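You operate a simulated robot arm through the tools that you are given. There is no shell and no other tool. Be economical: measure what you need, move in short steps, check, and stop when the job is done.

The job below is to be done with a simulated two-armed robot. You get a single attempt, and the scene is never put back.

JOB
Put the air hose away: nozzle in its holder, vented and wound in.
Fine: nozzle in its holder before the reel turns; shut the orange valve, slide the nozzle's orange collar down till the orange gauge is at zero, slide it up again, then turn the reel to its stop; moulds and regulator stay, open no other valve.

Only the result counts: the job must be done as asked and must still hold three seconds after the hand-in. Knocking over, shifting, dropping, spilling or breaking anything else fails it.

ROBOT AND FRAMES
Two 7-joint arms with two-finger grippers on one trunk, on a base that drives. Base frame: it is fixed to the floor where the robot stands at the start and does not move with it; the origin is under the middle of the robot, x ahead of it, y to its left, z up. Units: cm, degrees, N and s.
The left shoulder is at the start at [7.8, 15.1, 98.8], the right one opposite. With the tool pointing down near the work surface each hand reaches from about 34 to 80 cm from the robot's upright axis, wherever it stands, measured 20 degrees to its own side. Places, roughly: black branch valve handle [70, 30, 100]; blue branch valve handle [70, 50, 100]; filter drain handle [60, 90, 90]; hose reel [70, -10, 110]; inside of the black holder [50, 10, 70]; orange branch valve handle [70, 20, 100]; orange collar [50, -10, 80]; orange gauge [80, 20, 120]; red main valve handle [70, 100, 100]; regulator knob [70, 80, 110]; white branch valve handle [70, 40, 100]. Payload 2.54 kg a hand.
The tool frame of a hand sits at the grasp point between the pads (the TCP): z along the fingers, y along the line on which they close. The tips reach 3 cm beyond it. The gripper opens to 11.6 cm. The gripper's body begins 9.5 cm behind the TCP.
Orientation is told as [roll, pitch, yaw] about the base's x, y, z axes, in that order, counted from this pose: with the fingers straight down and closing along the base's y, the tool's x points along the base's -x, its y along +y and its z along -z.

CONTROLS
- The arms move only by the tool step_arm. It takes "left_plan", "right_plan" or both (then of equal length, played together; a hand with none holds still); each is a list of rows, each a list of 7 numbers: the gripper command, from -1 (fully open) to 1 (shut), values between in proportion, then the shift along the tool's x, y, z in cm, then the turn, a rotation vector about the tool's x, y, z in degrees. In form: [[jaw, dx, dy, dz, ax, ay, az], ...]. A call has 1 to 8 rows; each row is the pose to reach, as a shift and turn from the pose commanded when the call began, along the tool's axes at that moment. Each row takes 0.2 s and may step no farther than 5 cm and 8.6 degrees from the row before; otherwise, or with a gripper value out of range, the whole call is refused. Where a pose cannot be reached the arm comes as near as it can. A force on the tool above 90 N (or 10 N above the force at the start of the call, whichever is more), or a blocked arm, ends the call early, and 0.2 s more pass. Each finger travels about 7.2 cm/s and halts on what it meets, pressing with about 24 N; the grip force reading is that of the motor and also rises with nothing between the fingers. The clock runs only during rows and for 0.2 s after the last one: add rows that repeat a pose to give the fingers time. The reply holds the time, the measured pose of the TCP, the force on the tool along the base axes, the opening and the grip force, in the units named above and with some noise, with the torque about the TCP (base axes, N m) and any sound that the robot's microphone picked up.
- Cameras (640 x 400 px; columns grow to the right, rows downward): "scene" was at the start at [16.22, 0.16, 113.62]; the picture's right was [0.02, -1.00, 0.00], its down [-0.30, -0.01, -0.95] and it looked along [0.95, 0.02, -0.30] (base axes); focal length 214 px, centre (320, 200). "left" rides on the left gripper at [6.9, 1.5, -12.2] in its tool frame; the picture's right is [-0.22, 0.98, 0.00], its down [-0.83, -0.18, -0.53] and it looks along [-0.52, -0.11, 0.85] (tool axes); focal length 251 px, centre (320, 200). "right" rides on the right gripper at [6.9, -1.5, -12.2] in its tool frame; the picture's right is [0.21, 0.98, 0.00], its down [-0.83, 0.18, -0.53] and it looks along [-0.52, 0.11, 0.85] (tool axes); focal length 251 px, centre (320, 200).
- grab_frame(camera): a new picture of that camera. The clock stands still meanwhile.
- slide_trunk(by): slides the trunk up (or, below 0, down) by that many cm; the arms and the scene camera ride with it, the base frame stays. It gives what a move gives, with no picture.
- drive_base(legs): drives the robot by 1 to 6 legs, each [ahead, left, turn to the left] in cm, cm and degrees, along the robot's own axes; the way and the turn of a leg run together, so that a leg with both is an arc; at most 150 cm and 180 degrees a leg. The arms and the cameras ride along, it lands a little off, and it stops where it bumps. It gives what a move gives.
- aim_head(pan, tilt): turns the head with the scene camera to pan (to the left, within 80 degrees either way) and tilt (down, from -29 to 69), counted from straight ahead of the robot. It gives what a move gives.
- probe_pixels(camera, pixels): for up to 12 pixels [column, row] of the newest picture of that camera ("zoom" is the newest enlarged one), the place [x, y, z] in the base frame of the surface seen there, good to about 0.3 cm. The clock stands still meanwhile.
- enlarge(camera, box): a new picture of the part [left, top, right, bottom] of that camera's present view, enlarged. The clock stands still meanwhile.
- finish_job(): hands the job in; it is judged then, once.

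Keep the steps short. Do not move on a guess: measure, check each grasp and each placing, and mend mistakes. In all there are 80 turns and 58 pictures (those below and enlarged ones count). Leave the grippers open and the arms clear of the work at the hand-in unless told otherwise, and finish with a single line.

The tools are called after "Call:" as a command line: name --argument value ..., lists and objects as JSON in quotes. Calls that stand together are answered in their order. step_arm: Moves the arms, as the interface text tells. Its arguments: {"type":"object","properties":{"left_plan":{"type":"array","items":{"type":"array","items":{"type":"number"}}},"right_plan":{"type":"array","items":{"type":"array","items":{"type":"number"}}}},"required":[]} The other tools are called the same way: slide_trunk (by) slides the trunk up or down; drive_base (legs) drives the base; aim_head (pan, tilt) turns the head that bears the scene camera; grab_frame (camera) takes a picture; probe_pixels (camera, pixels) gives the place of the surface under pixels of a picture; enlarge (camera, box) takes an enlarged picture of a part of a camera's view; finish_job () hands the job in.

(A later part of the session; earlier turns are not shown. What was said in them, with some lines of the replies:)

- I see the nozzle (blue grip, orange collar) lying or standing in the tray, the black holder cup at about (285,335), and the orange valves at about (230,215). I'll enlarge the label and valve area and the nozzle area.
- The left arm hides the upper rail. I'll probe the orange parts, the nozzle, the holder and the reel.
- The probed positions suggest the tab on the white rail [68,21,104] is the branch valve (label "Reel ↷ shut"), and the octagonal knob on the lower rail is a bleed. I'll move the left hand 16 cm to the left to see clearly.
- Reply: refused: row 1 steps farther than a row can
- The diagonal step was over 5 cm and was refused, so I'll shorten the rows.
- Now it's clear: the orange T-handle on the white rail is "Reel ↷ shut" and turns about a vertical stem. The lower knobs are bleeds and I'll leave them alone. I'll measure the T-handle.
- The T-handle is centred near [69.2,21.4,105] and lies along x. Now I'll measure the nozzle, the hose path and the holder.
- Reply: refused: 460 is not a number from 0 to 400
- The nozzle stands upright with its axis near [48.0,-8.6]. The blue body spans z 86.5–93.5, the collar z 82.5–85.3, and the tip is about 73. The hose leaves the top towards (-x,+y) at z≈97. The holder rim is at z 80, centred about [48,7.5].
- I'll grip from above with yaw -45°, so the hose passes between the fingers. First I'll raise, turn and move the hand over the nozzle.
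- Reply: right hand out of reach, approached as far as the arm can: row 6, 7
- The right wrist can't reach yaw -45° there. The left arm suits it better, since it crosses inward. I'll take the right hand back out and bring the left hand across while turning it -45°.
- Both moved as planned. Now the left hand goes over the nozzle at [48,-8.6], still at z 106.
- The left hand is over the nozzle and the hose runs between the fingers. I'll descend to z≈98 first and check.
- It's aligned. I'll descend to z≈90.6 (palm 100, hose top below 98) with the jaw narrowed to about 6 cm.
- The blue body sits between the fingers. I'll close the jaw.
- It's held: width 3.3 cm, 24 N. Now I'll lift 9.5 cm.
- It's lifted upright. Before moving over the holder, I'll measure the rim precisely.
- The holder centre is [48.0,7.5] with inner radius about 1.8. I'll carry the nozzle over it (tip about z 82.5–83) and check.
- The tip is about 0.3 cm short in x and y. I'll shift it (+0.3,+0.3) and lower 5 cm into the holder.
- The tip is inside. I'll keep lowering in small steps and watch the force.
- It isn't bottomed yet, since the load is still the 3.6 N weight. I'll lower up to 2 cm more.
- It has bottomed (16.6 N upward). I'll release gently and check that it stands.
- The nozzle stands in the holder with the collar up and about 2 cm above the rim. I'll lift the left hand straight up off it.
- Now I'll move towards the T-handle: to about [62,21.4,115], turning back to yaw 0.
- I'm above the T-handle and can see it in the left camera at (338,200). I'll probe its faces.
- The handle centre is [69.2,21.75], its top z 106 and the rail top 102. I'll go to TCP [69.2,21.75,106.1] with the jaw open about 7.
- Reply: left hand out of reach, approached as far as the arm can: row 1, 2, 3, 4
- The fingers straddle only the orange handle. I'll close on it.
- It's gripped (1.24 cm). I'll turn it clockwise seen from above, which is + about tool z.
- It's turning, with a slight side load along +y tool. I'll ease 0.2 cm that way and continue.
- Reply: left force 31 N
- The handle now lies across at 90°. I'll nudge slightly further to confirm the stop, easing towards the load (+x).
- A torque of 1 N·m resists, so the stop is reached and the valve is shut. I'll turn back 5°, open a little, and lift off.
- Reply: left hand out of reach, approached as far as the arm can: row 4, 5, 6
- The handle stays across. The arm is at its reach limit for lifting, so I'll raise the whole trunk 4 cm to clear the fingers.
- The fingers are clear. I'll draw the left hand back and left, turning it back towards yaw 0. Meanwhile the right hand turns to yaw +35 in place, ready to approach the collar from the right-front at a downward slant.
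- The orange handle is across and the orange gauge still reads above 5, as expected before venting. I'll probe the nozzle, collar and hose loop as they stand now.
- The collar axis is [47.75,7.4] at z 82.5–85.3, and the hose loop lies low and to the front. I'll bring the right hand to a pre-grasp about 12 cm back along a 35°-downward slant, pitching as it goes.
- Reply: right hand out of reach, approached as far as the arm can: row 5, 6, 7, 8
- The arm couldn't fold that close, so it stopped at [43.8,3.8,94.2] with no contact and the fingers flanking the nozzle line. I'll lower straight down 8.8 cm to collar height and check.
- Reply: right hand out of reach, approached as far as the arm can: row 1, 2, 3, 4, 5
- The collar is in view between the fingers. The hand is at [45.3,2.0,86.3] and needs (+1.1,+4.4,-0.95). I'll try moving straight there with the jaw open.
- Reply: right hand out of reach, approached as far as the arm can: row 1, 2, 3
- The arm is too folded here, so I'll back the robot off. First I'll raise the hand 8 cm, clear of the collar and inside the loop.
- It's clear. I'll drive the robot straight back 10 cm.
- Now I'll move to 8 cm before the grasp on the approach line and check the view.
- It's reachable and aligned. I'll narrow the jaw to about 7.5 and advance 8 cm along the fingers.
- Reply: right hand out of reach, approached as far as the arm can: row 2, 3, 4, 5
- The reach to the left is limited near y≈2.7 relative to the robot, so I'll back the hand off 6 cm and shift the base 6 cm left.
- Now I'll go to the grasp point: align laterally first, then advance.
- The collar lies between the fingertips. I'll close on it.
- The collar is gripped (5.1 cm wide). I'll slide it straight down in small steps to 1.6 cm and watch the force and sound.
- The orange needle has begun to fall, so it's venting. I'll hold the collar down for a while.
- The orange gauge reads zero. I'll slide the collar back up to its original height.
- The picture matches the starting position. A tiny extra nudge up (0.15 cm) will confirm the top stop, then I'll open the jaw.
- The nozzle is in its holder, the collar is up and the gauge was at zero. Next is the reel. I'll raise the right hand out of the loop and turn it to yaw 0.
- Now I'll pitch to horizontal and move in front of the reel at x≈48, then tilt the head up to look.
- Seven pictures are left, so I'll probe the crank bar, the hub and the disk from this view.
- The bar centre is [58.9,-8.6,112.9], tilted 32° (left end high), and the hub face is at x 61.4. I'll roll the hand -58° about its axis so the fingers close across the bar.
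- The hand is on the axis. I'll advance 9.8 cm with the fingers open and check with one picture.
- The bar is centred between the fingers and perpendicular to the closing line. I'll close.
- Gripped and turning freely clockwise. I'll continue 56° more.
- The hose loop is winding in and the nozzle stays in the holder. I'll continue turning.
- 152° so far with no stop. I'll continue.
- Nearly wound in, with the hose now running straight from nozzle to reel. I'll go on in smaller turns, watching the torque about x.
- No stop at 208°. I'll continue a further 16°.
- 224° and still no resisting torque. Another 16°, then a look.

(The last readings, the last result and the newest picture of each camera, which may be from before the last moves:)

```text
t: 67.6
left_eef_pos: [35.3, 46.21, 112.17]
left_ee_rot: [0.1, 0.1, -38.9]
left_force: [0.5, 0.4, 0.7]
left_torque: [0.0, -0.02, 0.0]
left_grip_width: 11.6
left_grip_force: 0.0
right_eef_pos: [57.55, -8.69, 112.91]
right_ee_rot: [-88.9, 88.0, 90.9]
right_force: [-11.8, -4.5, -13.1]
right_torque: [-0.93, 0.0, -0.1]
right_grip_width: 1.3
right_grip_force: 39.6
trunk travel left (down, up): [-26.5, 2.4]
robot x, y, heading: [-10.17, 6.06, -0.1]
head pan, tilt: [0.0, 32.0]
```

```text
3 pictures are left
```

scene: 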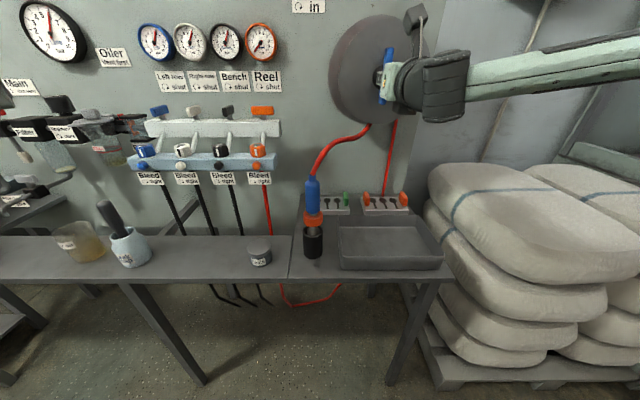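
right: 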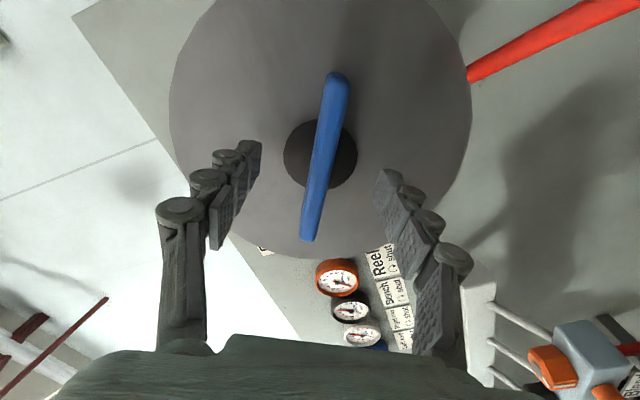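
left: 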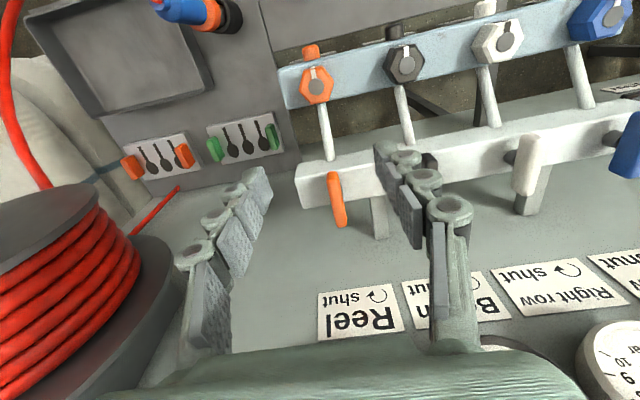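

A resisting torque of -0.93 N·m about x has appeared, which looks like the stop. I'll nudge 4° more to confirm.

Call:
step_arm --right_plan '[[1, 0, 0, 0, 0, 0, 2], [1, 0, 0, 0, 0, 0, 4], [1, 0, 0, 0, 0, 0, 4]]'

```text
t: 68.4
left_eef_pos: [35.35, 46.2, 112.18]
left_ee_rot: [0.1, 0.2, -38.9]
left_force: [0.1, 0.4, 0.6]
left_torque: [-0.01, 0.0, -0.01]
left_grip_width: 11.59
left_grip_force: 0.1
right_eef_pos: [57.48, -8.77, 112.92]
right_ee_rot: [-89.5, 84.0, 90.5]
right_force: [-12.0, -2.5, -13.0]
right_torque: [-1.01, 0.4, -0.03]
right_grip_width: 1.49
right_grip_force: 41.3
trunk travel left (down, up): [-26.5, 2.4]
robot x, y, heading: [-9.96, 6.16, 0.2]
head pan, tilt: [0.0, 32.0]
```

The torque is steady and the fingers are slipping on the bar, so the stop is reached. I'll open and withdraw straight back.

Call:
step_arm --right_plan '[[-0.1, 0, 0, 0, 0, 0, 0], [-0.1, 0, 0, 0, 0, 0, 0], [-0.1, 0, 0, -3, 0, 0, 0], [-0.1, 0, 0, -7, 0, 0, 0], [-0.5, 0, 0, -11, 0, 0, 0], [-1, 0, 0, -14, 0, 0, 0], [-1, 0, 0, -14, 0, 0, 0]]'

Call:
grab_frame --camera "scene"

```text
t: 70.0
left_eef_pos: [35.23, 46.28, 112.12]
left_ee_rot: [0.0, 0.2, -38.8]
left_force: [-0.3, -0.1, 0.2]
left_torque: [-0.02, -0.06, -0.01]
left_grip_width: 11.59
left_grip_force: 0.1
right_eef_pos: [43.69, -8.54, 112.98]
right_ee_rot: [-89.7, 84.1, 90.1]
right_force: [0.2, -0.6, 0.0]
right_torque: [-0.01, -0.01, 0.0]
right_grip_width: 11.63
right_grip_force: 0.0
trunk travel left (down, up): [-26.5, 2.4]
robot x, y, heading: [-9.87, 5.99, 0.1]
head pan, tilt: [0.0, 32.0]
```

```text
2 pictures are left
```

scene: 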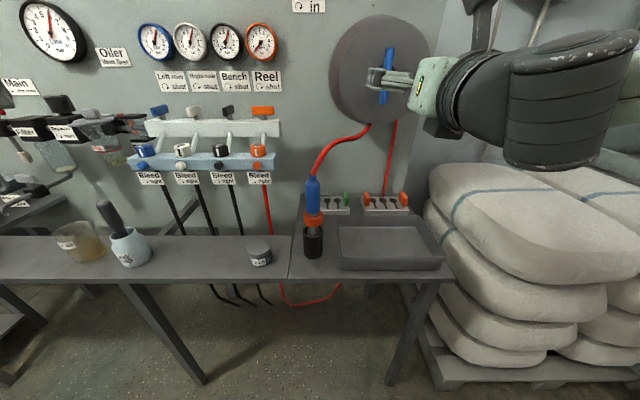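

The reel holds its position with the bar vertical. One enlarged check of the nozzle, collar, valve and gauge.

Call:
enlarge --camera "scene" --box '[200, 10, 420, 270]'

```text
1.54 times, centred on (310, 140) of scene
```

zoom: 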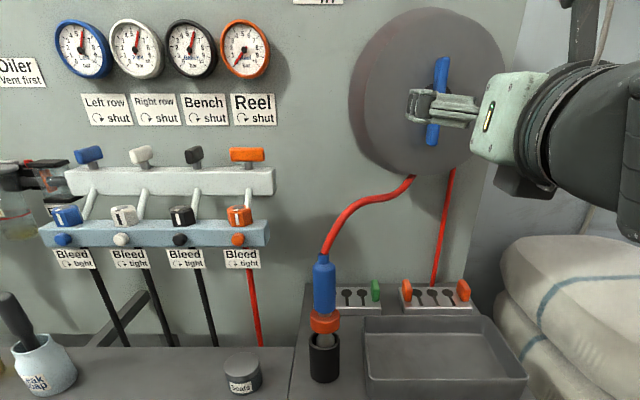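

The nozzle is in its holder with the collar up, the orange valve is shut, the gauge reads zero and the reel is at its stop. Both hands are open and clear, so I'm handing in.

Call:
finish_job

```text
The job is handed in.
```

The air hose is put away: nozzle in its holder, orange valve shut, orange gauge at zero with the collar back up, and the reel wound to its stop; no other valve, the regulator or the moulds were touched.
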